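You operate a simulated robot arm through the tools that you are given. There is no shell and no other tool. Be economical: measure what you need, move in short steps, check, and stop when the job is done.

Carry out the task below with a simulated two-armed robot. There is one attempt and no reset: what you move stays moved.

## Task
Pack a snack: long roll in the grey snack box, filter water in the blue drink flask, both lids on.
Fine: the box lid is in the teal drawer, shut it after; flask about three quarters full, back where it stood. Set down upright: blue drink flask. Where these are worked on the way, their far stop is far enough and under half their travel is too little: teal drawer.

It is judged by the outcome, as a careful person would: the job done as asked, and still so three seconds after it is handed in. It fails if anything else is knocked over, pushed out of place, dropped, spilled or broken. A push-on lid holds only when it is set on centred and level and pressed home; a screw cap is set on level and turned clockwise until tight.

## Robot
Two 7-joint arms with fingered hands on one trunk, on a base that drives. Base frame: it is fixed to the floor where the robot stands at the start and does not move with it; the origin is under the middle of the robot, x ahead of it, y to its left, z up; the surface under the hand at the start is at about z = 0.82. Units: m, degrees, N and s.
The left shoulder is at the start at [0.2, 0.135, 1.095], the right one opposite. Places, roughly: blue drink flask (7x8x15 cm) [0.5, 0.4, 0.9]; boost switch [0.3, -1, 1.5]; butter tab [0.5, -0.5, 1.1]; cold dial [0.3, -0.8, 1.5]; defrost button [0.3, -0.9, 1.5]; eggs tab [0.5, -0.5, 1.2]; filter tap [0.5, 0.8, 1.1]; grey snack box (13x10x6 cm) [0.5, 0.2, 0.8]; inside of the grey snack box [0.5, 0.2, 0.8]; juice tab [0.5, -0.5, 1]; milk tab [0.5, -0.5, 1.2]; red drink flask (7x8x15 cm) [0.8, -0.1, 1.4]; teal drawer [0.5, 0.6, 0.7]; water filter [0.7, 0.8, 1.1]. Payload 4 kg a hand.
Tool frame (each hand has its own): the origin (TCP) lies between the finger pads and is the grasp point; the fingertips stand 0.025 m ahead of it; z points along the fingers, y is the line along which they close. The gripper opens to 0.088 m. The gripper's body begins 0.029 m behind the TCP. The gripper is a hand of 4 fingers: y runs from the thumb to the fingers, the wrist lies at [-0.013, -0.106, -0.174] in the tool frame, and closing takes about 1.5 s.
Orientation is that of the tool frame in the base frame, as a unit quaternion [w, x, y, z]. With the fingers straight down and the wrist toward the robot, the tool's x, y and z point along [0, 1, 0], [1, 0, 0] and [0, 0, -1] of the base frame.

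## Interface
- The arms move only by the tool play_rows. It takes "left_plan", "right_plan" or both (then of equal length, played together; a hand with none holds still); each is a list of rows, each an object (a shift or turn left out is 0, a gripper value left out holds the last) with "slide": the shift along the tool's x, y, z in units of 40 mm (1.0 is 40 mm), a list of three; "dr": the turn, a rotation vector about the tool's x, y, z in units of 5 degrees (1.0 is 5 degrees), a list of three; "claw": the closure, from 0 (fully open) to 1 (shut). In form: [{"slide": [tx, ty, tz], "dr": [ax, ay, az], "claw": claw}, ...]. A call has 1 to 12 rows; each row shifts and turns the commanded pose from where the row before left it, along the tool's axes as they then stand. A call with a number of a shift or a turn outside -1 to 1 is refused whole. A row lasts 0.2 s, in which the tool goes at most 0.05 m and 8.6 degrees; a call with a longer step from one row to the next is refused whole, and so is a gripper value outside its range. A pose out of reach is approached as far as the arm can. The call stops where the force on the tool passes 50 N (or 10 N more than at its start, if that is more) or the arm is blocked; 0.2 s more then pass. Each finger travels about 0.153 m/s and halts on what it meets, pressing with about 31 N; the grip force reading is that of the motor and also rises with nothing between the fingers. The clock runs only during rows and for 0.2 s after the last one: add rows that do not move to give the fingers time. It gives the time, the measured TCP pose, the force on the tool (base axes), the opening and the grip force at its end, in the units of the frame above (readings bear some noise), with the torque about the TCP (base axes, N m) and any sound that the robot's microphone picked up.
- Cameras (640 x 400 px; columns grow to the right, rows downward): "scene" is now at [0.1217, 0.0091, 1.6759]; the picture's right is [0.15, -0.99, 0.00], its down [-0.88, -0.13, -0.46] and it looks along [0.46, 0.07, -0.89] (base axes); focal length 243 px, centre (320, 200). "left" rides on the left gripper at [-0.064, -0.083, -0.098] in its tool frame; the picture's right is [-0.62, -0.37, 0.69], its down [0.71, -0.63, 0.30] and it looks along [0.32, 0.68, 0.65] (tool axes); focal length 265 px, centre (320, 200). "right" rides on the right gripper at [0.064, -0.083, -0.098] in its tool frame; the picture's right is [-0.62, 0.37, -0.69], its down [-0.71, -0.63, 0.30] and it looks along [-0.32, 0.68, 0.65] (tool axes); focal length 265 px, centre (320, 200). There is no depth. A picture from a camera that has moved, and an enlarged one, comes with that camera's place and axes in the base frame and with its lens.
- get_image(camera): a new picture of that camera. The clock stands still meanwhile.
- lift_body(by): slides the trunk up (or, below 0, down) by that many m; the arms and the scene camera ride with it, the base frame stays. It gives what a move gives, with no picture.
- base_move(legs): drives the robot by 1 to 6 legs, each [ahead, left, turn to the left] in m, m and degrees, along the robot's own axes; the way and the turn of a leg run together, so that a leg with both is an arc; at most 1.5 m and 180 degrees a leg. The arms and the cameras ride along, it lands a little off, and it stops where it bumps. It gives what a move gives.
- set_grasp(shape, hand): the hand has 4 fingers and takes this shape, open, in about a second: jaw (thumb against the fingers, like two jaws); tri (thumb and two fingers); tip (a fingertip pinch); poke (one finger out to press); point (the index stretched); flat (the hand flat); cup (the hand cupped); fist (a fist). The gripper value then closes the fingers along that shape, each until it touches; the sizes above hold for jaw. It gives what a move gives, with no picture.
- aim_head(pan, tilt): turns the head with the scene camera to pan (to the left, within 97 degrees either way) and tilt (down, from -29 to 69), counted from straight ahead of the robot. It gives what a move gives.
- zoom(camera, box): a new picture of the part [left, top, right, bottom] of that camera's present view, enlarged. The clock stands still meanwhile.
- sign_off(): hands the job in; it is judged then, once.

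Go step by step. Nothing tells you exact positions but the pictures and the camera data: compare them with the known pose of the tool, close in by small moves and look again before you grip or let go. The budget is 120 turns and 100 pictures, counting those below and the enlarged ones. Unless the task says otherwise, let go and move clear before handing in, and close with one line.

The tools are called as name(argument=value, ...) on one line, values as JSON. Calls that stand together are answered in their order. play_rows: Moves the arms, as the interface text tells. Its arguments: {"type":"object","properties":{"left_plan":{"type":"array","items":{"type":"object","properties":{"slide":{"type":"array","items":{"type":"number"}},"dr":{"type":"array","items":{"type":"number"}},"claw":{"type":"number"}}}},"right_plan":{"type":"array","items":{"type":"object","properties":{"slide":{"type":"array","items":{"type":"number"}},"dr":{"type":"array","items":{"type":"number"}},"claw":{"type":"number"}}}}},"required":[]} The other tools are called the same way: lift_body (by) slides the trunk up or down; set_grasp (shape, hand) gives the hand a shape; base_move (legs) drives the base; aim_head (pan, tilt) turns the head that bears the scene camera; get_image (camera) takes a picture; zoom (camera, box) takes an enlarged picture of a part of a camera's view; sign_off () hands the job in.

At the start:

```text
time: 0.0
left_position: [0.4248, 0.5064, 1.3163]
left_ee_rot: [0.0, 0.707, 0.707, -0.001]
left_contact_force: [-0.2, 0.1, -1.0]
left_ft_torque: [0.02, -0.01, 0.04]
left_width: 0.0875
left_finger_force: 0.0
left_shape: jaw
right_position: [0.5656, 0.0865, 1.2944]
right_ee_rot: [0.0, 0.707, 0.707, 0.0]
right_contact_force: [-0.5, -0.2, 0.3]
right_ft_torque: [-0.01, 0.0, 0.01]
right_width: 0.0876
right_finger_force: 0.1
right_shape: jaw
trunk travel left (down, up): [-0.7, 0.07]
robot x, y, heading: [0.0032, 0.0015, -0.1]
head pan, tilt: [8.7, 62.5]
```

scene: 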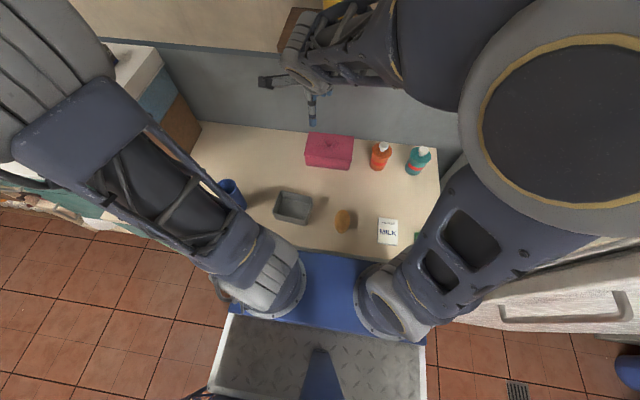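
right: 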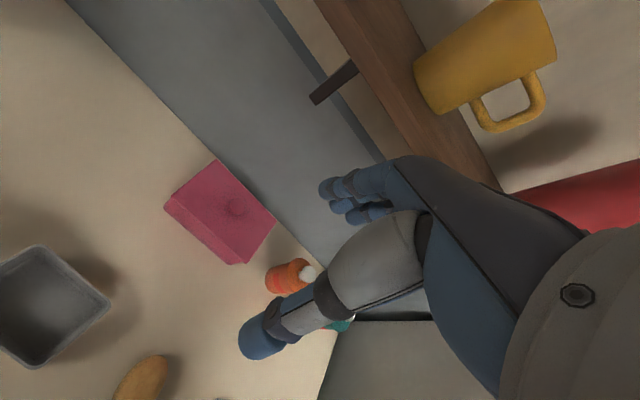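
left: 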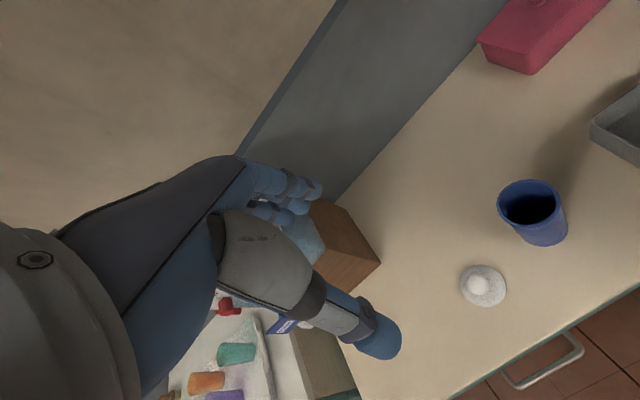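

I see the counter with the grey box, a roll, a milk carton, the blue flask and a white knobbed lid beside it. I look left towards the filter and drawer next.

aim_head(pan=50, tilt=45)

get_image(camera="scene")

```text
time: 1.1
left_position: [0.4249, 0.5067, 1.3149]
left_ee_rot: [0.0, 0.708, 0.707, 0.0]
left_contact_force: [0.9, 1.0, -0.5]
left_ft_torque: [0.0, 0.01, -0.03]
left_width: 0.0878
left_finger_force: 0.0
left_shape: jaw
right_position: [0.5662, 0.0852, 1.294]
right_ee_rot: [0.0, 0.707, 0.707, 0.0]
right_contact_force: [-0.1, 0.0, 0.9]
right_ft_torque: [0.02, -0.02, -0.04]
right_width: 0.0877
right_finger_force: 0.0
right_shape: jaw
trunk travel left (down, up): [-0.7, 0.07]
robot x, y, heading: [-0.0022, 0.0004, 0.0]
head pan, tilt: [50.0, 45.0]
```

```text
96 pictures are left
camera scene: at [0.111, 0.0617, 1.6981], right [0.77, -0.64, 0.0], down [-0.46, -0.54, -0.71], along [0.45, 0.54, -0.71], focal length 243 px, centre (320, 200)
```

scene: 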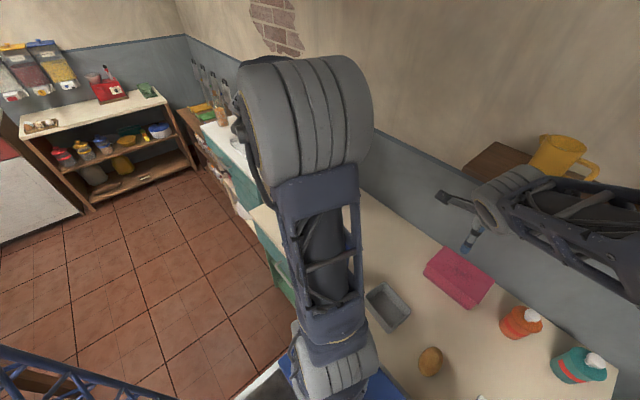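

The roll lies near (0.48, -0.02), the box near (0.51, 0.17), the flask near (0.49, 0.38) and the white cap near (0.47, 0.53). I turn the left hand so its camera shows the filter.

play_rows(left_plan=[{"dr": [0, 0, -1]}, {"dr": [0, 0, -1]}, {"dr": [0, 0, -1]}, {"dr": [0, 0, -1]}, {"dr": [0, 0, -1]}, {"dr": [0, 0, -1]}, {"dr": [0, 0, -1]}, {"dr": [0, 0, -1]}, {"dr": [0, 0, -1]}])

get_image(camera="left")

aim_head(pan=75, tilt=40)

get_image(camera="scene")

```text
time: 3.1
left_position: [0.4239, 0.507, 1.315]
left_ee_rot: [0.0, 0.383, 0.924, 0.0]
left_contact_force: [-0.1, -0.5, 0.2]
left_ft_torque: [0.03, -0.01, -0.01]
left_width: 0.0876
left_finger_force: 0.1
left_shape: jaw
right_position: [0.5658, 0.0854, 1.2953]
right_ee_rot: [0.0, 0.708, 0.707, 0.0]
right_contact_force: [-0.3, 1.1, -0.1]
right_ft_torque: [-0.03, -0.01, -0.01]
right_width: 0.0875
right_finger_force: 0.1
right_shape: jaw
trunk travel left (down, up): [-0.7, 0.07]
robot x, y, heading: [-0.0019, 0.0013, 0.1]
head pan, tilt: [50.0, 45.0]
```

```text
95 pictures are left
camera left: at [0.4111, 0.402, 1.4135], right [0.18, -0.7, -0.69], down [-0.95, 0.06, -0.3], along [0.25, 0.71, -0.65], focal length 265 px, centre (320, 200)
```

left: 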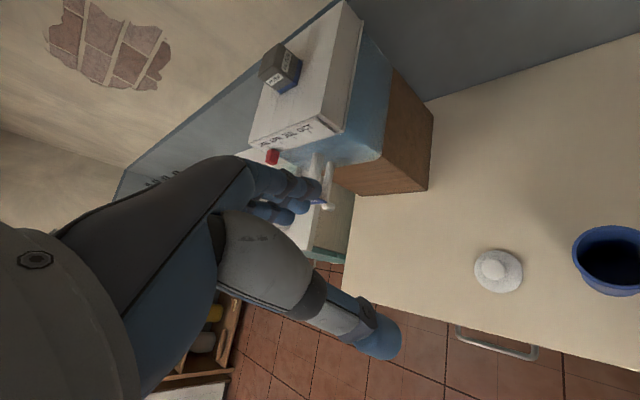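

```text
time: 4.0
left_position: [0.4245, 0.5071, 1.3153]
left_ee_rot: [0.0, 0.382, 0.924, 0.0]
left_contact_force: [0.2, 0.0, 0.4]
left_ft_torque: [-0.01, 0.01, 0.04]
left_width: 0.0876
left_finger_force: 0.0
left_shape: jaw
right_position: [0.5653, 0.0863, 1.2934]
right_ee_rot: [0.0, 0.707, 0.707, 0.0]
right_contact_force: [0.3, 0.4, -0.3]
right_ft_torque: [0.03, 0.0, 0.01]
right_width: 0.0875
right_finger_force: 0.1
right_shape: jaw
trunk travel left (down, up): [-0.7, 0.07]
robot x, y, heading: [-0.0, -0.0038, 0.2]
head pan, tilt: [75.0, 40.0]
```

```text
94 pictures are left
camera scene: at [0.0808, 0.0815, 1.7054], right [0.97, -0.26, 0.0], down [-0.17, -0.62, -0.77], along [0.2, 0.74, -0.64], focal length 243 px, centre (320, 200)
```

scene: 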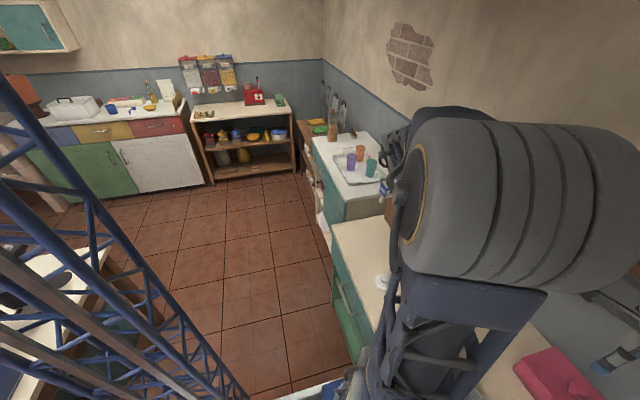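

The filter is a blue tank with a white top on a wooden block at the left end of the counter. I zoom in on its tap.

zoom(camera="left", box=[220, 20, 460, 220])

```text
2.00 times, centred on (340, 120) of left
camera zoom: at [0.411, 0.402, 1.4135], right [0.18, -0.7, -0.69], down [-0.95, 0.06, -0.3], along [0.25, 0.71, -0.65], focal length 531 px, centre (280, 360)
```

zoom: 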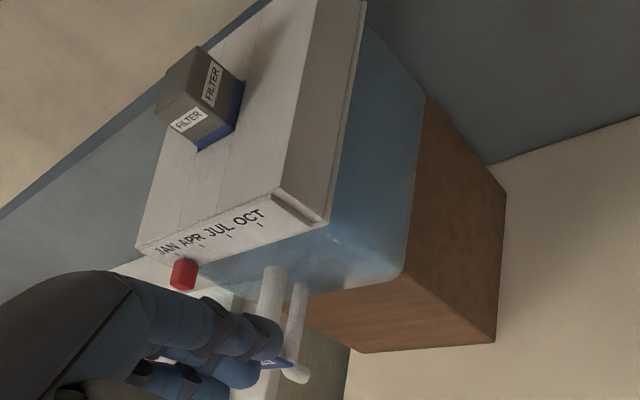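

I back off and drive left so the filter, drawer and box are all within reach, then look again.

base_move(legs=[[-0.2, 0, 0], [0, 0.4, 0]])

aim_head(pan=10, tilt=40)

get_image(camera="scene")

get_image(camera="left")

```text
time: 7.7
left_position: [0.222, 0.9069, 1.3148]
left_ee_rot: [-0.001, 0.381, 0.925, 0.001]
left_contact_force: [-0.1, -0.2, 0.2]
left_ft_torque: [0.0, -0.03, 0.0]
left_width: 0.0876
left_finger_force: 0.1
left_shape: jaw
right_position: [0.3644, 0.4847, 1.2944]
right_ee_rot: [-0.001, 0.706, 0.708, 0.0]
right_contact_force: [0.6, 0.2, 0.2]
right_ft_torque: [0.0, -0.02, 0.01]
right_width: 0.088
right_finger_force: 0.0
right_shape: jaw
trunk travel left (down, up): [-0.7, 0.07]
robot x, y, heading: [-0.2039, 0.4006, 0.1]
head pan, tilt: [75.0, 40.0]
```

```text
time: 9.0
left_position: [0.2211, 0.9068, 1.316]
left_ee_rot: [0.001, 0.382, 0.924, 0.0]
left_contact_force: [-0.1, 0.1, 0.2]
left_ft_torque: [-0.01, 0.0, 0.0]
left_width: 0.0874
left_finger_force: 0.0
left_shape: jaw
right_position: [0.3637, 0.4846, 1.294]
right_ee_rot: [0.0, 0.705, 0.709, 0.0]
right_contact_force: [-0.4, 0.3, 0.1]
right_ft_torque: [-0.02, 0.02, 0.01]
right_width: 0.0876
right_finger_force: 0.0
right_shape: jaw
trunk travel left (down, up): [-0.7, 0.07]
robot x, y, heading: [-0.2034, 0.3992, -0.2]
head pan, tilt: [10.0, 40.0]
```

```text
92 pictures are left
camera scene: at [-0.0593, 0.4129, 1.7054], right [0.18, -0.98, 0.0], down [-0.63, -0.11, -0.77], along [0.75, 0.14, -0.64], focal length 243 px, centre (320, 200)
```

scene: 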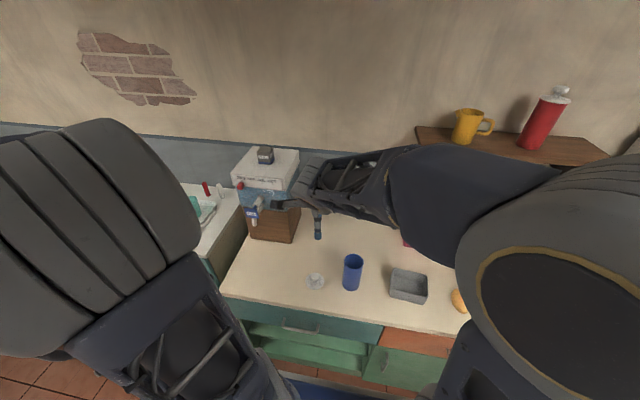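

```text
91 pictures are left
camera left: at [0.2078, 0.8016, 1.4135], right [0.18, -0.7, -0.69], down [-0.95, 0.06, -0.3], along [0.25, 0.71, -0.65], focal length 265 px, centre (320, 200)
```

left: 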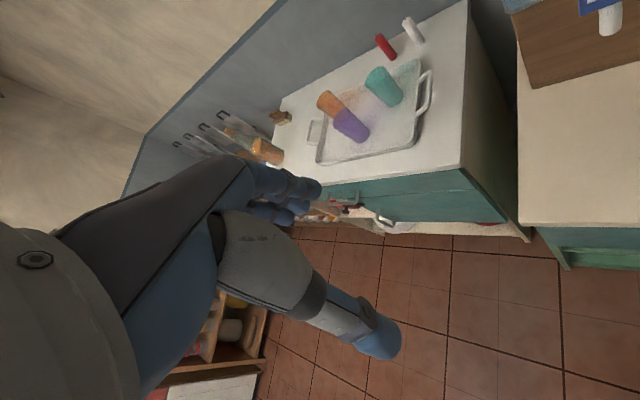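

Now the whole left counter is visible. I zoom on the filter and the drawer.

zoom(camera="scene", box=[220, 130, 330, 250])

zoom(camera="scene", box=[220, 230, 480, 390])

```text
3.33 times, centred on (275, 190) of scene
camera zoom: at [-0.0593, 0.4129, 1.7054], right [0.18, -0.98, 0.0], down [-0.63, -0.11, -0.77], along [0.75, 0.14, -0.64], focal length 809 px, centre (470, 233)
```

zoom: 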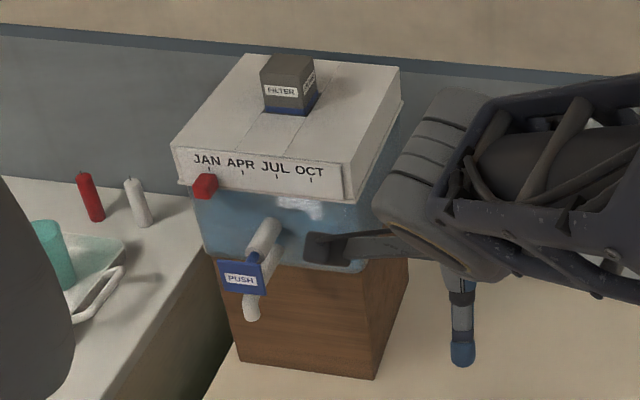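

```text
2.46 times, centred on (350, 310) of scene
camera zoom: at [-0.0593, 0.4129, 1.7054], right [0.18, -0.98, 0.0], down [-0.63, -0.11, -0.77], along [0.75, 0.14, -0.64], focal length 598 px, centre (246, -71)
```

zoom: 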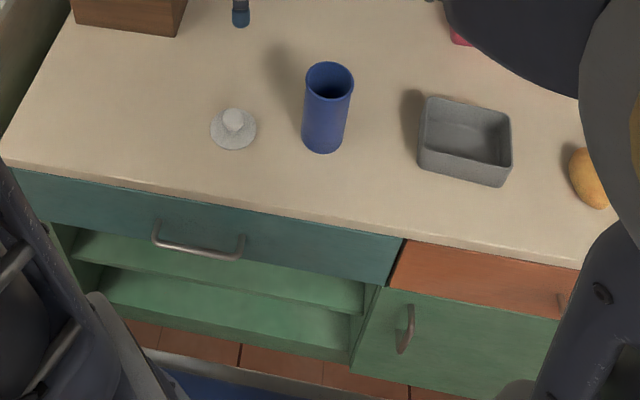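

The tap has a blue PUSH paddle about (0.51, 0.77, 1.12), with the spout tip near z 1.04 ahead of the wooden block, so the flask can stand under it. The drawer handle is near (0.31, 0.56, 0.75). I back off, clear the right hand to the right and bring the left hand in front of the drawer.

base_move(legs=[[-0.15, 0, 0]])

play_rows(left_plan=[{"dr": [0, 0, 1]}, {"dr": [0, 0, 1]}, {"dr": [0, 0, 1]}, {"dr": [0, 0, 1]}, {"dr": [0, 0, 1]}, {"dr": [0, 0, 1]}, {"dr": [0, 0, 1]}, {"dr": [0, 0, 1]}, {"dr": [0, 0, 1]}], right_plan=[{"slide": [-1, 0, 0]}, {"slide": [-1, 0, 0]}, {"slide": [-1, 0, 0]}, {"slide": [-1, 0, 0]}, {"slide": [-1, 0, 0]}, {"slide": [-1, 0, 0]}, {"slide": [-1, 0, 0]}, {"slide": [-1, 0, 0]}, {"slide": [-1, 0, 0]}])

play_rows(left_plan=[{"slide": [-0.7, 0, 1]}, {"slide": [-0.7, 0, 1]}, {"slide": [-0.7, 0, 1]}, {"slide": [-0.7, 0, 1]}, {"slide": [-0.7, 0, 1]}, {"slide": [-0.7, 0, 1]}, {"slide": [-0.7, 0, 1]}, {"slide": [-0.7, 0, 1]}, {"slide": [-0.7, 0, 1]}, {"slide": [-0.7, 0, 1]}, {"slide": [-0.7, 0, 1]}, {"slide": [-0.7, 0, 1]}])

get_image(camera="left")

get_image(camera="scene")

```text
time: 10.4
left_position: [0.0715, 0.9055, 1.3149]
left_ee_rot: [0.0, 0.381, 0.925, 0.0]
left_contact_force: [0.4, 0.3, -0.8]
left_ft_torque: [0.01, 0.02, -0.02]
left_width: 0.0875
left_finger_force: 0.1
left_shape: jaw
right_position: [0.2155, 0.4854, 1.2932]
right_ee_rot: [0.001, 0.706, 0.709, 0.0]
right_contact_force: [-0.3, -0.2, 0.0]
right_ft_torque: [0.01, 0.01, 0.0]
right_width: 0.0876
right_finger_force: 0.0
right_shape: jaw
trunk travel left (down, up): [-0.7, 0.07]
robot x, y, heading: [-0.3541, 0.3946, 0.5]
head pan, tilt: [10.0, 40.0]
```

```text
time: 12.4
left_position: [0.0715, 0.9053, 1.3146]
left_ee_rot: [0.0, 0.707, 0.708, 0.0]
left_contact_force: [-0.1, -0.4, -0.1]
left_ft_torque: [0.01, -0.02, 0.01]
left_width: 0.0877
left_finger_force: 0.1
left_shape: jaw
right_position: [0.2149, 0.1235, 1.2948]
right_ee_rot: [0.001, 0.706, 0.709, 0.0]
right_contact_force: [0.2, 0.0, -0.9]
right_ft_torque: [0.01, 0.01, -0.02]
right_width: 0.0878
right_finger_force: 0.1
right_shape: jaw
trunk travel left (down, up): [-0.7, 0.07]
robot x, y, heading: [-0.3526, 0.3981, 0.2]
head pan, tilt: [10.0, 40.0]
```

```text
time: 15.0
left_position: [0.1043, 0.6218, 0.8263]
left_ee_rot: [0.001, 0.705, 0.709, 0.001]
left_contact_force: [-0.2, -0.3, 0.0]
left_ft_torque: [0.01, -0.01, -0.02]
left_width: 0.0877
left_finger_force: 0.0
left_shape: jaw
left hand out of reach, approached as far as the arm can: row 6, 7, 8, 9
right_position: [0.2164, 0.1252, 1.294]
right_ee_rot: [0.0, 0.705, 0.709, 0.0]
right_contact_force: [-0.5, 0.5, 0.3]
right_ft_torque: [-0.02, 0.02, 0.0]
right_width: 0.0876
right_finger_force: 0.0
right_shape: jaw
trunk travel left (down, up): [-0.7, 0.07]
robot x, y, heading: [-0.3536, 0.3976, 0.3]
head pan, tilt: [10.0, 40.0]
```

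```text
88 pictures are left
camera left: at [0.0206, 0.5569, 0.9232], right [-0.36, -0.62, -0.69], down [-0.63, 0.71, -0.3], along [0.68, 0.33, -0.65], focal length 265 px, centre (320, 200)
```

left: 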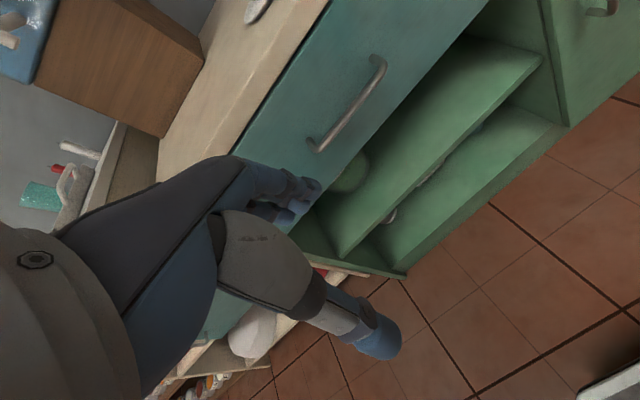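

```text
87 pictures are left
camera scene: at [-0.2097, 0.4127, 1.7055], right [0.18, -0.98, 0.0], down [-0.63, -0.11, -0.77], along [0.75, 0.14, -0.64], focal length 243 px, centre (320, 200)
```

scene: 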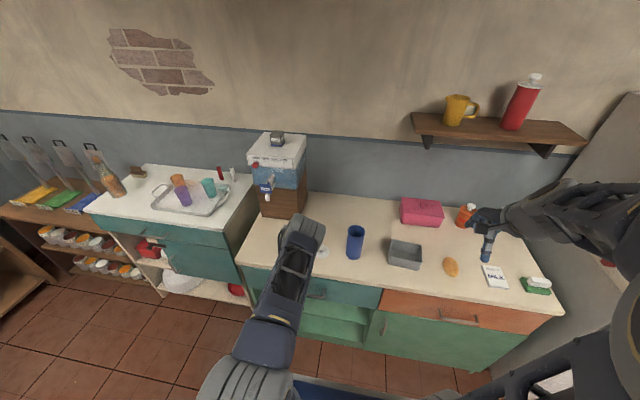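

The handle triangulates to about (0.32, 0.56, 0.70), spanning y 0.50–0.63. I pitch the left hand toward horizontal so the jaws close up and down on the bar.

play_rows(left_plan=[{"dr": [-1, 0, 0]}, {"dr": [-1, 0, 0]}, {"dr": [-1, 0, 0]}, {"dr": [-1, 0, 0]}, {"dr": [-1, 0, 0]}, {"dr": [-1, 0, 0]}, {"dr": [-1, 0, 0]}, {"dr": [-1, 0, 0]}, {"dr": [-1, 0, 0]}, {"dr": [-1, 0, 0]}, {"dr": [-1, 0, 0]}, {"dr": [-1, 0, 0], "claw": 0.3}])

get_image(camera="left")

```text
time: 17.6
left_position: [0.2795, 0.6998, 0.7753]
left_ee_rot: [0.353, 0.611, 0.614, 0.354]
left_contact_force: [0.5, 0.9, 0.3]
left_ft_torque: [0.0, -0.01, 0.03]
left_width: 0.062
left_finger_force: 0.0
left_shape: jaw
left hand out of reach, approached as far as the arm can: row 4, 5, 6, 7, 8, 9, 10, 11, 12
right_position: [0.2158, 0.1249, 1.2939]
right_ee_rot: [0.0, 0.706, 0.708, 0.0]
right_contact_force: [-0.4, -0.5, 1.1]
right_ft_torque: [-0.01, 0.03, -0.02]
right_width: 0.0876
right_finger_force: 0.0
right_shape: jaw
trunk travel left (down, up): [-0.7, 0.07]
robot x, y, heading: [-0.3537, 0.3995, 0.1]
head pan, tilt: [10.0, 40.0]
```

```text
86 pictures are left
camera left: at [0.1528, 0.6349, 0.7508], right [0.42, -0.62, -0.67], down [-0.06, 0.71, -0.7], along [0.91, 0.33, 0.26], focal length 265 px, centre (320, 200)
```

left: 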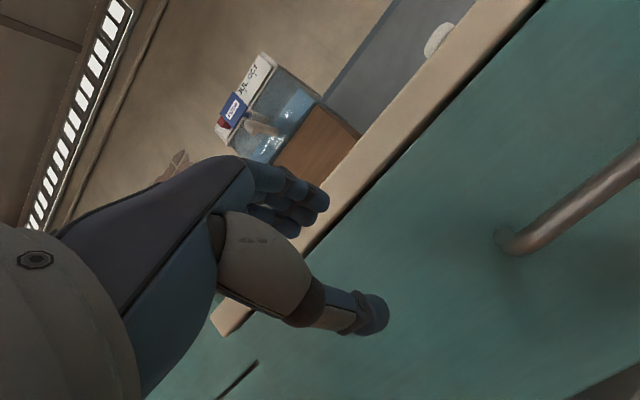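

The arm struggles to reach this pose so close and high up. I back the base a bit and lower the trunk before continuing.

base_move(legs=[[-0.12, 0, 0]])

lift_body(by=-0.2)

play_rows(left_plan=[{"slide": [0, 0, 0]}, {"slide": [0, 0, 0]}])

```text
time: 18.8
left_position: [0.1839, 0.7, 0.7727]
left_ee_rot: [0.352, 0.612, 0.615, 0.352]
left_contact_force: [0.6, 0.0, 0.3]
left_ft_torque: [-0.01, 0.0, 0.0]
left_width: 0.0621
left_finger_force: 0.1
left_shape: jaw
right_position: [0.1215, 0.1226, 1.2953]
right_ee_rot: [0.0, 0.706, 0.708, 0.0]
right_contact_force: [0.0, 0.3, -1.0]
right_ft_torque: [-0.04, -0.04, 0.04]
right_width: 0.0877
right_finger_force: 0.1
right_shape: jaw
trunk travel left (down, up): [-0.7, 0.07]
robot x, y, heading: [-0.447, 0.3979, 0.2]
head pan, tilt: [10.0, 40.0]
stopped in leg 1: the robot was blocked; the commanded pose is now the measured one
```

```text
time: 21.0
left_position: [0.1847, 0.7002, 0.5723]
left_ee_rot: [0.352, 0.612, 0.615, 0.352]
left_contact_force: [0.0, -0.2, -1.0]
left_ft_torque: [-0.02, -0.02, 0.02]
left_width: 0.0619
left_finger_force: 0.0
left_shape: jaw
right_position: [0.1211, 0.1231, 1.0956]
right_ee_rot: [0.0, 0.706, 0.708, 0.001]
right_contact_force: [-0.5, 0.0, 0.8]
right_ft_torque: [-0.05, -0.01, 0.01]
right_width: 0.0875
right_finger_force: 0.1
right_shape: jaw
trunk travel left (down, up): [-0.5, 0.27]
robot x, y, heading: [-0.4473, 0.4001, 0.0]
head pan, tilt: [10.0, 40.0]
```

```text
time: 21.6
left_position: [0.1836, 0.6993, 0.5733]
left_ee_rot: [0.352, 0.612, 0.614, 0.353]
left_contact_force: [0.0, -0.5, 0.2]
left_ft_torque: [0.0, -0.01, 0.01]
left_width: 0.0619
left_finger_force: 0.1
left_shape: jaw
right_position: [0.1207, 0.1233, 1.0942]
right_ee_rot: [0.0, 0.706, 0.708, 0.001]
right_contact_force: [-0.2, -0.3, -0.5]
right_ft_torque: [0.01, -0.02, -0.01]
right_width: 0.0878
right_finger_force: 0.1
right_shape: jaw
trunk travel left (down, up): [-0.5, 0.27]
robot x, y, heading: [-0.4439, 0.3974, 0.2]
head pan, tilt: [10.0, 40.0]
```

Something behind blocked the base at x -0.45, so I stay here. The left hand now moves to just in front of the handle.

play_rows(left_plan=[{"slide": [-0.54, 0.59, -0.12]}, {"slide": [-0.54, 0.59, -0.12]}, {"slide": [-0.54, 0.59, -0.12]}, {"slide": [-0.54, 0.59, -0.12]}, {"slide": [-0.54, 0.59, -0.12]}, {"slide": [-0.54, 0.59, -0.12]}])

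get_image(camera="left")

aim_head(pan=10, tilt=50)

get_image(camera="scene")

```text
time: 23.0
left_position: [0.2387, 0.6702, 0.7179]
left_ee_rot: [0.356, 0.614, 0.613, 0.347]
left_contact_force: [-0.4, 1.0, 1.3]
left_ft_torque: [0.0, 0.03, 0.02]
left_width: 0.0621
left_finger_force: 0.0
left_shape: jaw
left hand out of reach, approached as far as the arm can: row 1, 2, 3, 4, 5, 6
right_position: [0.1212, 0.1233, 1.0954]
right_ee_rot: [0.0, 0.706, 0.708, 0.002]
right_contact_force: [-0.1, 0.2, -0.4]
right_ft_torque: [0.02, 0.02, -0.01]
right_width: 0.0877
right_finger_force: 0.1
right_shape: jaw
trunk travel left (down, up): [-0.5, 0.27]
robot x, y, heading: [-0.4459, 0.3956, 0.2]
head pan, tilt: [10.0, 40.0]
```

```text
85 pictures are left
camera left: at [0.111, 0.6062, 0.6967], right [0.41, -0.63, -0.66], down [-0.05, 0.71, -0.7], along [0.91, 0.32, 0.26], focal length 265 px, centre (320, 200)
```

left: 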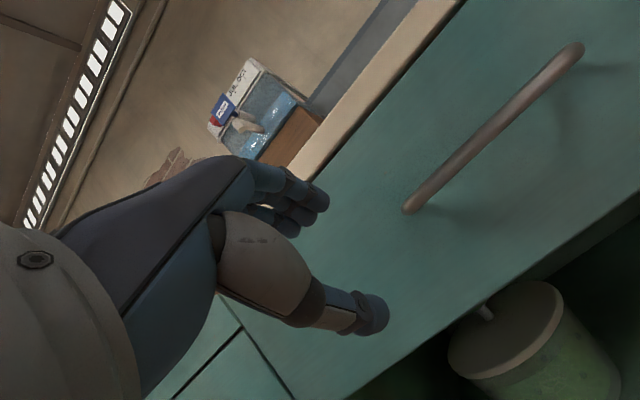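

```text
time: 23.7
left_position: [0.2389, 0.6704, 0.7168]
left_ee_rot: [0.356, 0.614, 0.613, 0.348]
left_contact_force: [0.4, 0.3, -0.3]
left_ft_torque: [-0.01, 0.01, -0.02]
left_width: 0.0618
left_finger_force: 0.0
left_shape: jaw
right_position: [0.1205, 0.1231, 1.0946]
right_ee_rot: [0.001, 0.706, 0.708, 0.001]
right_contact_force: [-0.4, -0.3, 0.5]
right_ft_torque: [-0.01, 0.01, 0.01]
right_width: 0.0877
right_finger_force: 0.0
right_shape: jaw
trunk travel left (down, up): [-0.5, 0.27]
robot x, y, heading: [-0.4438, 0.3995, 0.1]
head pan, tilt: [10.0, 50.0]
```

```text
84 pictures are left
camera scene: at [-0.3117, 0.4103, 1.4913], right [0.18, -0.98, 0.0], down [-0.75, -0.14, -0.64], along [0.63, 0.11, -0.77], focal length 243 px, centre (320, 200)
```

scene: 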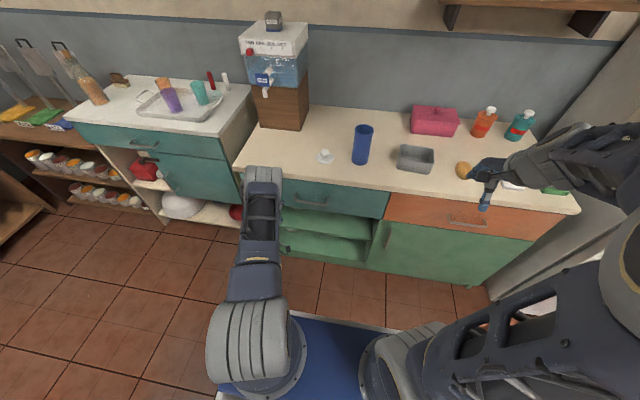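

The bar is at about x 0.306, z 0.70, y 0.51–0.625; the hand sits 10 cm too far left from a wrist limit. I flatten less (steeper pitch) and see whether the arm then reaches y 0.57.

play_rows(left_plan=[{"dr": [1, 0, 0]}, {"dr": [1, 0, 0]}, {"dr": [1, 0, 0]}, {"slide": [0, 0, 0]}])

```text
time: 24.7
left_position: [0.2394, 0.6707, 0.719]
left_ee_rot: [0.269, 0.652, 0.656, 0.269]
left_contact_force: [-0.3, 0.8, 0.0]
left_ft_torque: [0.03, 0.0, 0.01]
left_width: 0.062
left_finger_force: 0.1
left_shape: jaw
right_position: [0.121, 0.1237, 1.0945]
right_ee_rot: [0.0, 0.706, 0.708, 0.001]
right_contact_force: [-0.1, -0.1, -0.4]
right_ft_torque: [-0.01, -0.02, -0.01]
right_width: 0.0878
right_finger_force: 0.1
right_shape: jaw
trunk travel left (down, up): [-0.5, 0.27]
robot x, y, heading: [-0.4476, 0.3921, -0.1]
head pan, tilt: [10.0, 50.0]
```

No reach complaint at 45° pitch. I slide right to the handle's middle.

play_rows(left_plan=[{"slide": [-0.8, 0, 0]}, {"slide": [-0.8, 0, 0]}, {"slide": [-0.8, 0, 0]}, {"slide": [0, 0, 0]}])

get_image(camera="left")

```text
time: 25.7
left_position: [0.2366, 0.6415, 0.7316]
left_ee_rot: [0.275, 0.657, 0.651, 0.262]
left_contact_force: [0.4, -0.3, 0.5]
left_ft_torque: [-0.04, -0.01, -0.04]
left_width: 0.0618
left_finger_force: 0.1
left_shape: jaw
left hand out of reach, approached as far as the arm can: row 1, 2, 3
right_position: [0.1211, 0.1236, 1.0958]
right_ee_rot: [0.0, 0.707, 0.708, 0.001]
right_contact_force: [1.5, -0.8, 0.4]
right_ft_torque: [0.0, -0.01, -0.03]
right_width: 0.0879
right_finger_force: 0.0
right_shape: jaw
trunk travel left (down, up): [-0.5, 0.27]
robot x, y, heading: [-0.4427, 0.3983, 0.2]
head pan, tilt: [10.0, 50.0]
```

```text
83 pictures are left
camera left: at [0.1072, 0.5778, 0.7453], right [0.21, -0.63, -0.74], down [-0.22, 0.71, -0.67], along [0.95, 0.31, 0.01], focal length 265 px, centre (320, 200)
```

left: 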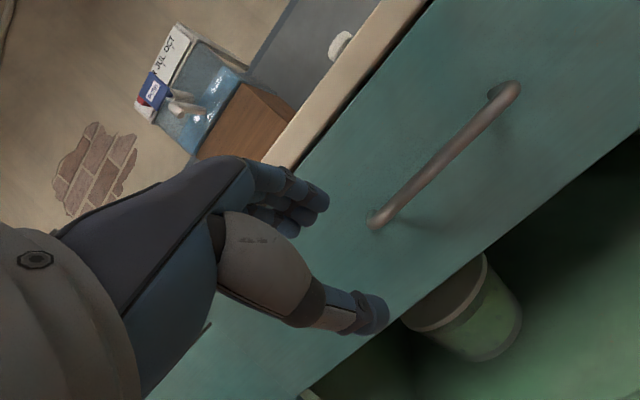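

I shift the base right by 0.1 so the handle falls where the left arm reaches comfortably.

base_move(legs=[[0, -0.1, 0]])

play_rows(left_plan=[{"slide": [0.5, -0.4, 0.5], "claw": 0.45}, {"slide": [0.2, -0.2, 0.2]}, {"slide": [0, 0, 0]}])

get_image(camera="left")

```text
time: 26.9
left_position: [0.2378, 0.54, 0.7334]
left_ee_rot: [0.276, 0.657, 0.651, 0.262]
left_contact_force: [-0.2, -0.3, -0.2]
left_ft_torque: [0.05, -0.01, 0.02]
left_width: 0.0618
left_finger_force: 0.1
left_shape: jaw
right_position: [0.1207, 0.0225, 1.0946]
right_ee_rot: [0.0, 0.706, 0.708, 0.002]
right_contact_force: [-0.1, 0.0, 0.4]
right_ft_torque: [0.0, 0.01, 0.0]
right_width: 0.0876
right_finger_force: 0.0
right_shape: jaw
trunk travel left (down, up): [-0.5, 0.27]
robot x, y, heading: [-0.4429, 0.2964, 0.3]
head pan, tilt: [10.0, 50.0]
```

```text
time: 27.7
left_position: [0.2406, 0.5667, 0.6949]
left_ee_rot: [0.275, 0.657, 0.652, 0.261]
left_contact_force: [-0.7, -0.1, 0.1]
left_ft_torque: [0.02, -0.03, 0.01]
left_width: 0.049
left_finger_force: 0.1
left_shape: jaw
right_position: [0.1203, 0.0217, 1.0954]
right_ee_rot: [0.0, 0.707, 0.707, 0.001]
right_contact_force: [-0.1, 0.0, 0.0]
right_ft_torque: [-0.01, 0.04, 0.0]
right_width: 0.0878
right_finger_force: 0.0
right_shape: jaw
trunk travel left (down, up): [-0.5, 0.27]
robot x, y, heading: [-0.4477, 0.2933, 0.1]
head pan, tilt: [10.0, 50.0]
```

```text
82 pictures are left
camera left: at [0.1108, 0.504, 0.7078], right [0.21, -0.63, -0.74], down [-0.22, 0.71, -0.67], along [0.95, 0.31, 0.01], focal length 265 px, centre (320, 200)
```

left: 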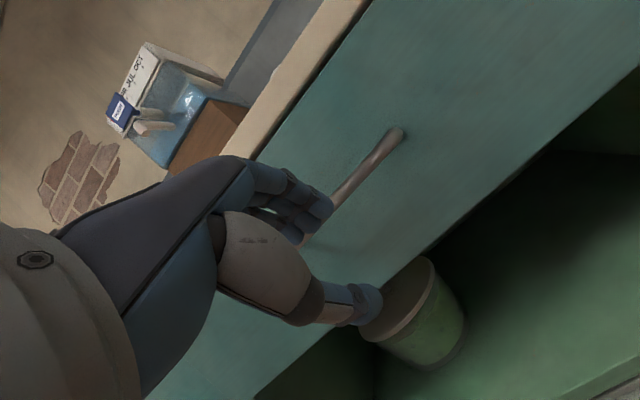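

The hand faces the bar well. I go forward 5 cm and check.

play_rows(left_plan=[{"slide": [0, 0.3, 0.3]}, {"slide": [0, 0.3, 0.3]}, {"slide": [0, 0.3, 0.3]}, {"slide": [0, 0, 0]}])

get_image(camera="left")

```text
time: 28.5
left_position: [0.2852, 0.5661, 0.6975]
left_ee_rot: [0.276, 0.657, 0.651, 0.262]
left_contact_force: [-37.3, -4.0, 22.1]
left_ft_torque: [0.24, -0.9, 0.15]
left_width: 0.0435
left_finger_force: 0.0
left_shape: jaw
right_position: [0.12, 0.0225, 1.0954]
right_ee_rot: [0.0, 0.706, 0.708, 0.001]
right_contact_force: [0.0, 0.0, 0.3]
right_ft_torque: [0.0, -0.01, 0.0]
right_width: 0.0881
right_finger_force: 0.1
right_shape: jaw
trunk travel left (down, up): [-0.5, 0.27]
robot x, y, heading: [-0.4482, 0.296, 0.4]
head pan, tilt: [10.0, 50.0]
stopped in row 4 (left hand): the force on the tool passed its limit at 57 N (the readings are from after the stop); the commanded pose is now the measured one
```

```text
81 pictures are left
camera left: at [0.1562, 0.5039, 0.7096], right [0.22, -0.63, -0.74], down [-0.22, 0.71, -0.67], along [0.95, 0.31, 0.01], focal length 265 px, centre (320, 200)
```

left: 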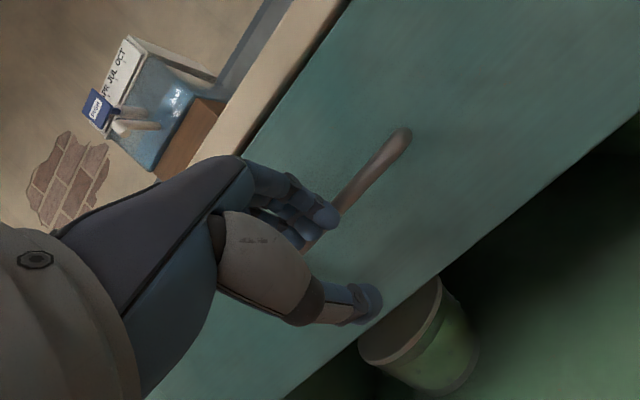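

The fingertips hit the bar head-on. I back off, rise, go over and hook down behind it.

play_rows(left_plan=[{"slide": [0, -0.35, -0.35], "claw": 0.4}, {"slide": [0, 0.35, -0.35]}, {"slide": [0, 0.3, -0.3]}, {"slide": [0, 0.3, 0.3]}, {"slide": [0, 0.25, 0.25]}, {"slide": [0, 0, 0]}])

get_image(camera="left")

```text
time: 29.9
left_position: [0.3002, 0.5675, 0.7342]
left_ee_rot: [0.275, 0.656, 0.652, 0.262]
left_contact_force: [0.9, -0.4, 0.6]
left_ft_torque: [0.02, 0.01, 0.02]
left_width: 0.0524
left_finger_force: 0.0
left_shape: jaw
right_position: [0.1216, 0.0223, 1.0963]
right_ee_rot: [0.0, 0.707, 0.707, 0.002]
right_contact_force: [-0.4, 0.4, 0.8]
right_ft_torque: [0.01, 0.03, -0.01]
right_width: 0.0878
right_finger_force: 0.1
right_shape: jaw
trunk travel left (down, up): [-0.5, 0.27]
robot x, y, heading: [-0.4466, 0.2926, 0.1]
head pan, tilt: [10.0, 50.0]
```

```text
80 pictures are left
camera left: at [0.1701, 0.5043, 0.7459], right [0.22, -0.63, -0.74], down [-0.22, 0.71, -0.67], along [0.95, 0.31, 0.01], focal length 265 px, centre (320, 200)
```

left: 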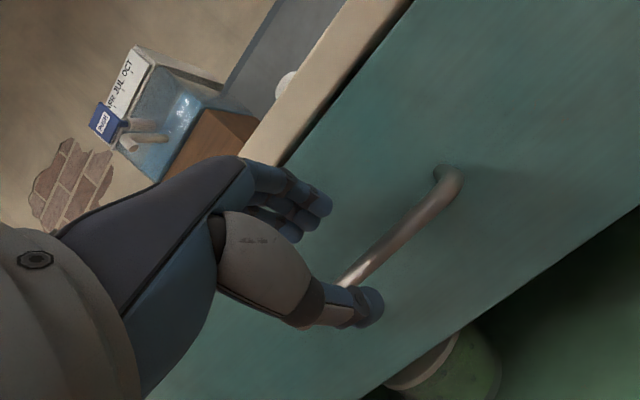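

Fingers are over the bar, thumb in front. I go down and close.

play_rows(left_plan=[{"slide": [0, -0.25, 0.25]}, {"slide": [0, -0.2, 0.2]}, {"slide": [0, 0, 0], "claw": 1}, {"slide": [0, 0, 0]}, {"slide": [0, 0, 0]}, {"slide": [0, 0, 0]}])

get_image(camera="left")

```text
time: 31.3
left_position: [0.2993, 0.5682, 0.7079]
left_ee_rot: [0.275, 0.656, 0.652, 0.262]
left_contact_force: [-9.7, -0.9, 6.4]
left_ft_torque: [0.06, -0.12, -0.06]
left_width: 0.0068
left_finger_force: 31.0
left_shape: jaw
right_position: [0.1212, 0.023, 1.0943]
right_ee_rot: [0.0, 0.707, 0.708, 0.001]
right_contact_force: [-0.7, -0.7, -0.4]
right_ft_torque: [-0.01, 0.0, 0.01]
right_width: 0.0877
right_finger_force: 0.1
right_shape: jaw
trunk travel left (down, up): [-0.5, 0.27]
robot x, y, heading: [-0.4476, 0.2947, 0.2]
head pan, tilt: [10.0, 50.0]
```

```text
79 pictures are left
camera left: at [0.1701, 0.5042, 0.72], right [0.22, -0.63, -0.74], down [-0.22, 0.71, -0.67], along [0.95, 0.31, 0.01], focal length 265 px, centre (320, 200)
```

left: 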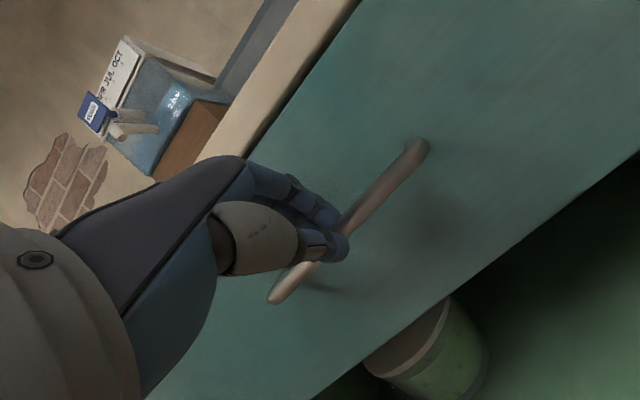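

The bar is gripped. I pull the drawer straight back.

play_rows(left_plan=[{"slide": [0, -0.4, -0.4]}, {"slide": [0, -0.6, -0.6]}, {"slide": [0, -0.6, -0.6]}, {"slide": [0, -0.6, -0.6]}, {"slide": [0, -0.6, -0.6]}, {"slide": [0, -0.6, -0.6]}])

get_image(camera="scene")

```text
time: 32.7
left_position: [0.1486, 0.5727, 0.7094]
left_ee_rot: [0.276, 0.657, 0.652, 0.26]
left_contact_force: [-1.0, -10.8, 25.1]
left_ft_torque: [-0.06, -0.73, -0.3]
left_width: 0.0077
left_finger_force: 30.6
left_shape: jaw
left hand out of reach, approached as far as the arm can: row 5, 6
right_position: [0.1195, 0.0214, 1.0952]
right_ee_rot: [0.0, 0.707, 0.708, 0.001]
right_contact_force: [-0.8, 0.7, 0.8]
right_ft_torque: [0.0, 0.0, 0.01]
right_width: 0.0876
right_finger_force: 0.1
right_shape: jaw
trunk travel left (down, up): [-0.5, 0.27]
robot x, y, heading: [-0.4457, 0.2972, 0.5]
head pan, tilt: [10.0, 50.0]
```

```text
78 pictures are left
camera scene: at [-0.312, 0.3084, 1.4913], right [0.18, -0.98, 0.0], down [-0.75, -0.14, -0.64], along [0.63, 0.11, -0.77], focal length 243 px, centre (320, 200)
```

scene: 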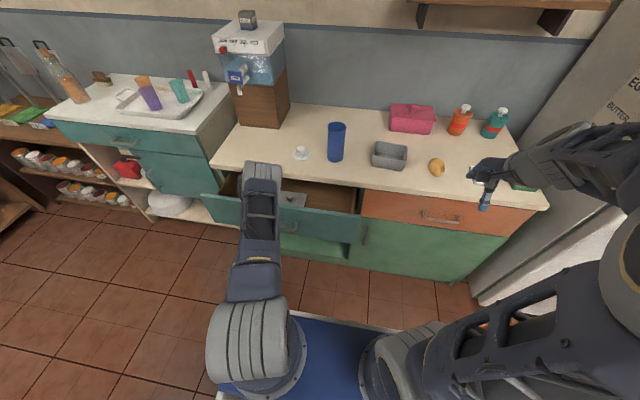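

The drawer is open about 15 cm and the grey lid shows inside. I look behind-left to see what blocks the base.

aim_head(pan=97, tilt=60)

get_image(camera="scene")

aim_head(pan=15, tilt=55)

zoom(camera="scene", box=[200, 120, 440, 280])

```text
time: 34.3
left_position: [0.1503, 0.5735, 0.7095]
left_ee_rot: [0.276, 0.657, 0.652, 0.262]
left_contact_force: [0.5, -12.4, 19.8]
left_ft_torque: [-0.08, -0.58, -0.34]
left_width: 0.0072
left_finger_force: 31.0
left_shape: jaw
right_position: [0.1205, 0.023, 1.0956]
right_ee_rot: [0.0, 0.707, 0.708, 0.001]
right_contact_force: [0.5, 0.0, 0.2]
right_ft_torque: [-0.02, -0.01, -0.02]
right_width: 0.0876
right_finger_force: 0.2
right_shape: jaw
trunk travel left (down, up): [-0.5, 0.27]
robot x, y, heading: [-0.4492, 0.2924, 0.2]
head pan, tilt: [97.0, 60.0]
```

```text
77 pictures are left
camera scene: at [-0.396, 0.361, 1.4788], right [0.99, 0.12, 0.0], down [0.11, -0.86, -0.5], along [-0.06, 0.5, -0.87], focal length 243 px, centre (320, 200)
```

scene: 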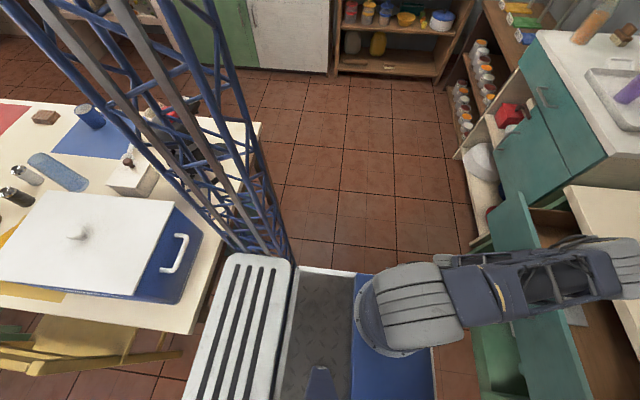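

```text
time: 35.9
left_position: [0.149, 0.5747, 0.7089]
left_ee_rot: [0.275, 0.657, 0.652, 0.261]
left_contact_force: [-0.2, -12.8, 20.8]
left_ft_torque: [-0.06, -0.62, -0.3]
left_width: 0.0072
left_finger_force: 30.9
left_shape: jaw
right_position: [0.1206, 0.0223, 1.0953]
right_ee_rot: [0.0, 0.707, 0.708, 0.002]
right_contact_force: [0.6, 0.5, -0.3]
right_ft_torque: [0.01, 0.0, 0.01]
right_width: 0.0879
right_finger_force: 0.0
right_shape: jaw
trunk travel left (down, up): [-0.5, 0.27]
robot x, y, heading: [-0.4482, 0.2935, 0.2]
head pan, tilt: [15.0, 55.0]
```

```text
2.50 times, centred on (320, 200) of scene
camera zoom: at [-0.3181, 0.3138, 1.4848], right [0.26, -0.96, 0.0], down [-0.79, -0.21, -0.57], along [0.55, 0.15, -0.82], focal length 607 px, centre (320, 200)
```

zoom: 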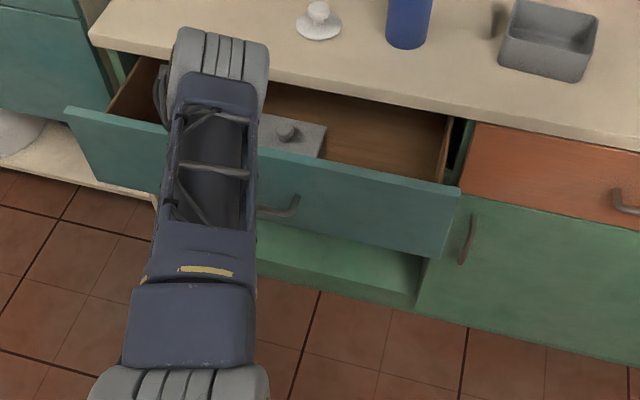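

A dining table is behind, so no more backing. I let go of the handle, rise and turn the hand straight down to grip the drawer's front panel from above instead.

play_rows(left_plan=[{"claw": 0.4}, {"claw": 0.4}, {"slide": [0, 0.5, -0.5]}, {"slide": [0, 0.7, -0.7]}, {"slide": [0, 0.7, -0.7]}, {"slide": [0, 0.7, -0.7], "claw": 0}, {"slide": [0, 0.7, -0.7]}, {"slide": [0, 0, 0]}])

play_rows(left_plan=[{"dr": [1, 0, 0]}, {"dr": [1, 0, 0]}, {"dr": [1, 0, 0]}, {"dr": [1, 0, 0]}, {"dr": [1, 0, 0]}, {"dr": [1, 0, 0]}, {"dr": [1, 0, 0]}, {"dr": [1, 0, 0]}, {"dr": [1, 0, 0]}])

get_image(camera="left")

get_image(camera="scene")

```text
time: 37.7
left_position: [0.1482, 0.5762, 0.8955]
left_ee_rot: [0.275, 0.656, 0.652, 0.262]
left_contact_force: [-1.1, -0.1, -0.3]
left_ft_torque: [0.02, -0.03, -0.03]
left_width: 0.0877
left_finger_force: 0.0
left_shape: jaw
right_position: [0.1197, 0.021, 1.0955]
right_ee_rot: [0.001, 0.706, 0.708, 0.002]
right_contact_force: [0.1, 0.0, 0.3]
right_ft_torque: [-0.02, -0.01, 0.0]
right_width: 0.0875
right_finger_force: 0.0
right_shape: jaw
trunk travel left (down, up): [-0.5, 0.27]
robot x, y, heading: [-0.4467, 0.2933, 0.4]
head pan, tilt: [15.0, 55.0]
```

```text
time: 39.7
left_position: [0.1508, 0.5767, 0.8956]
left_ee_rot: [0.002, 0.712, 0.702, -0.007]
left_contact_force: [0.0, -0.3, 0.5]
left_ft_torque: [-0.01, -0.01, 0.0]
left_width: 0.0877
left_finger_force: 0.2
left_shape: jaw
right_position: [0.1211, 0.0232, 1.0952]
right_ee_rot: [0.0, 0.706, 0.708, 0.001]
right_contact_force: [0.5, -0.4, -0.2]
right_ft_torque: [0.02, -0.03, 0.04]
right_width: 0.0876
right_finger_force: 0.0
right_shape: jaw
trunk travel left (down, up): [-0.5, 0.27]
robot x, y, heading: [-0.446, 0.2951, 0.4]
head pan, tilt: [15.0, 55.0]
```

```text
75 pictures are left
camera left: at [0.0662, 0.5152, 0.9948], right [-0.38, -0.62, -0.68], down [-0.62, 0.72, -0.31], along [0.68, 0.31, -0.66], focal length 265 px, centre (320, 200)
```

left: 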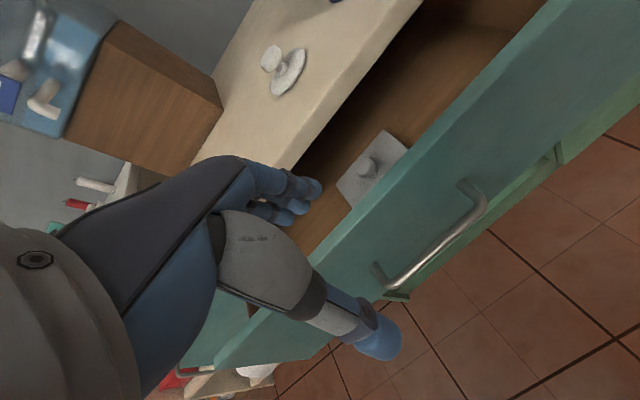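

```text
74 pictures are left
camera scene: at [-0.3176, 0.3142, 1.4847], right [0.26, -0.97, 0.0], down [-0.79, -0.21, -0.57], along [0.55, 0.15, -0.82], focal length 243 px, centre (320, 200)
```

scene: 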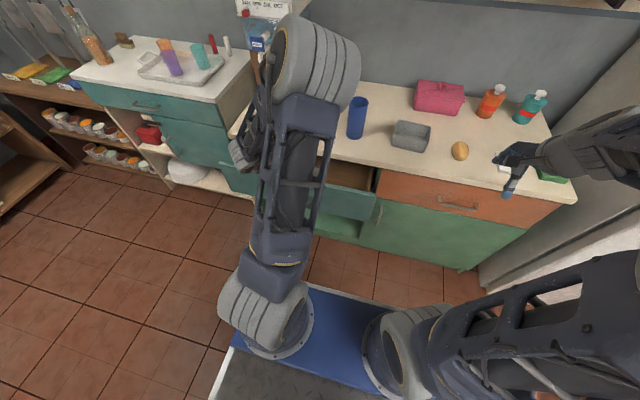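

The panel top lies around x 0.215, z 0.78. I straddle it from above.

play_rows(left_plan=[{"slide": [0, 0.75, 0]}, {"slide": [0, 0.85, 0]}, {"slide": [0, 0, 0.8]}, {"slide": [0, 0, 0.5]}, {"slide": [0, 0, 0]}])

get_image(camera="left")

```text
time: 40.9
left_position: [0.2129, 0.5765, 0.8427]
left_ee_rot: [0.003, 0.711, 0.703, -0.007]
left_contact_force: [-1.3, 0.0, 0.2]
left_ft_torque: [-0.02, -0.02, 0.02]
left_width: 0.088
left_finger_force: 0.0
left_shape: jaw
right_position: [0.12, 0.0216, 1.0947]
right_ee_rot: [0.0, 0.706, 0.708, 0.002]
right_contact_force: [-0.1, 0.5, -0.4]
right_ft_torque: [0.01, 0.04, -0.02]
right_width: 0.0878
right_finger_force: 0.1
right_shape: jaw
trunk travel left (down, up): [-0.5, 0.27]
robot x, y, heading: [-0.4445, 0.2945, 0.2]
head pan, tilt: [15.0, 55.0]
```

```text
73 pictures are left
camera left: at [0.1294, 0.5136, 0.9416], right [-0.38, -0.62, -0.68], down [-0.62, 0.72, -0.31], along [0.68, 0.31, -0.66], focal length 265 px, centre (320, 200)
```

left: 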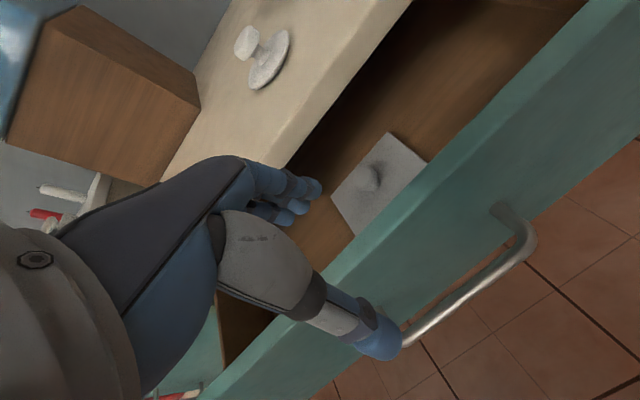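

play_rows(left_plan=[{"slide": [0, 0.25, 0.7]}, {"slide": [0, 0, 0.9]}, {"slide": [0, 0, 0.2]}, {"claw": 1}, {"claw": 1}, {"claw": 1}, {"claw": 1}])

get_image(camera="left")

```text
time: 42.5
left_position: [0.2221, 0.5744, 0.7704]
left_ee_rot: [0.002, 0.712, 0.702, -0.007]
left_contact_force: [0.2, 0.5, -2.6]
left_ft_torque: [0.0, -0.01, -0.12]
left_width: 0.0131
left_finger_force: 30.5
left_shape: jaw
right_position: [0.1205, 0.0231, 1.0948]
right_ee_rot: [-0.001, 0.707, 0.707, 0.001]
right_contact_force: [0.5, 0.1, -0.1]
right_ft_torque: [0.02, -0.01, -0.01]
right_width: 0.0874
right_finger_force: 0.0
right_shape: jaw
trunk travel left (down, up): [-0.5, 0.27]
robot x, y, heading: [-0.4448, 0.2968, 0.2]
head pan, tilt: [15.0, 55.0]
```

```text
72 pictures are left
camera left: at [0.1389, 0.5128, 0.87], right [-0.38, -0.62, -0.68], down [-0.62, 0.72, -0.31], along [0.68, 0.31, -0.66], focal length 265 px, centre (320, 200)
```

left: 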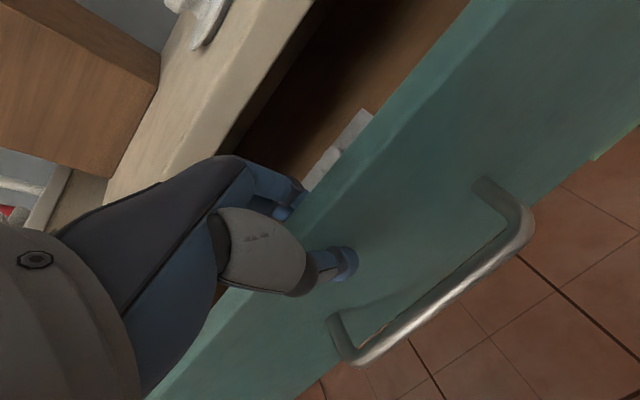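

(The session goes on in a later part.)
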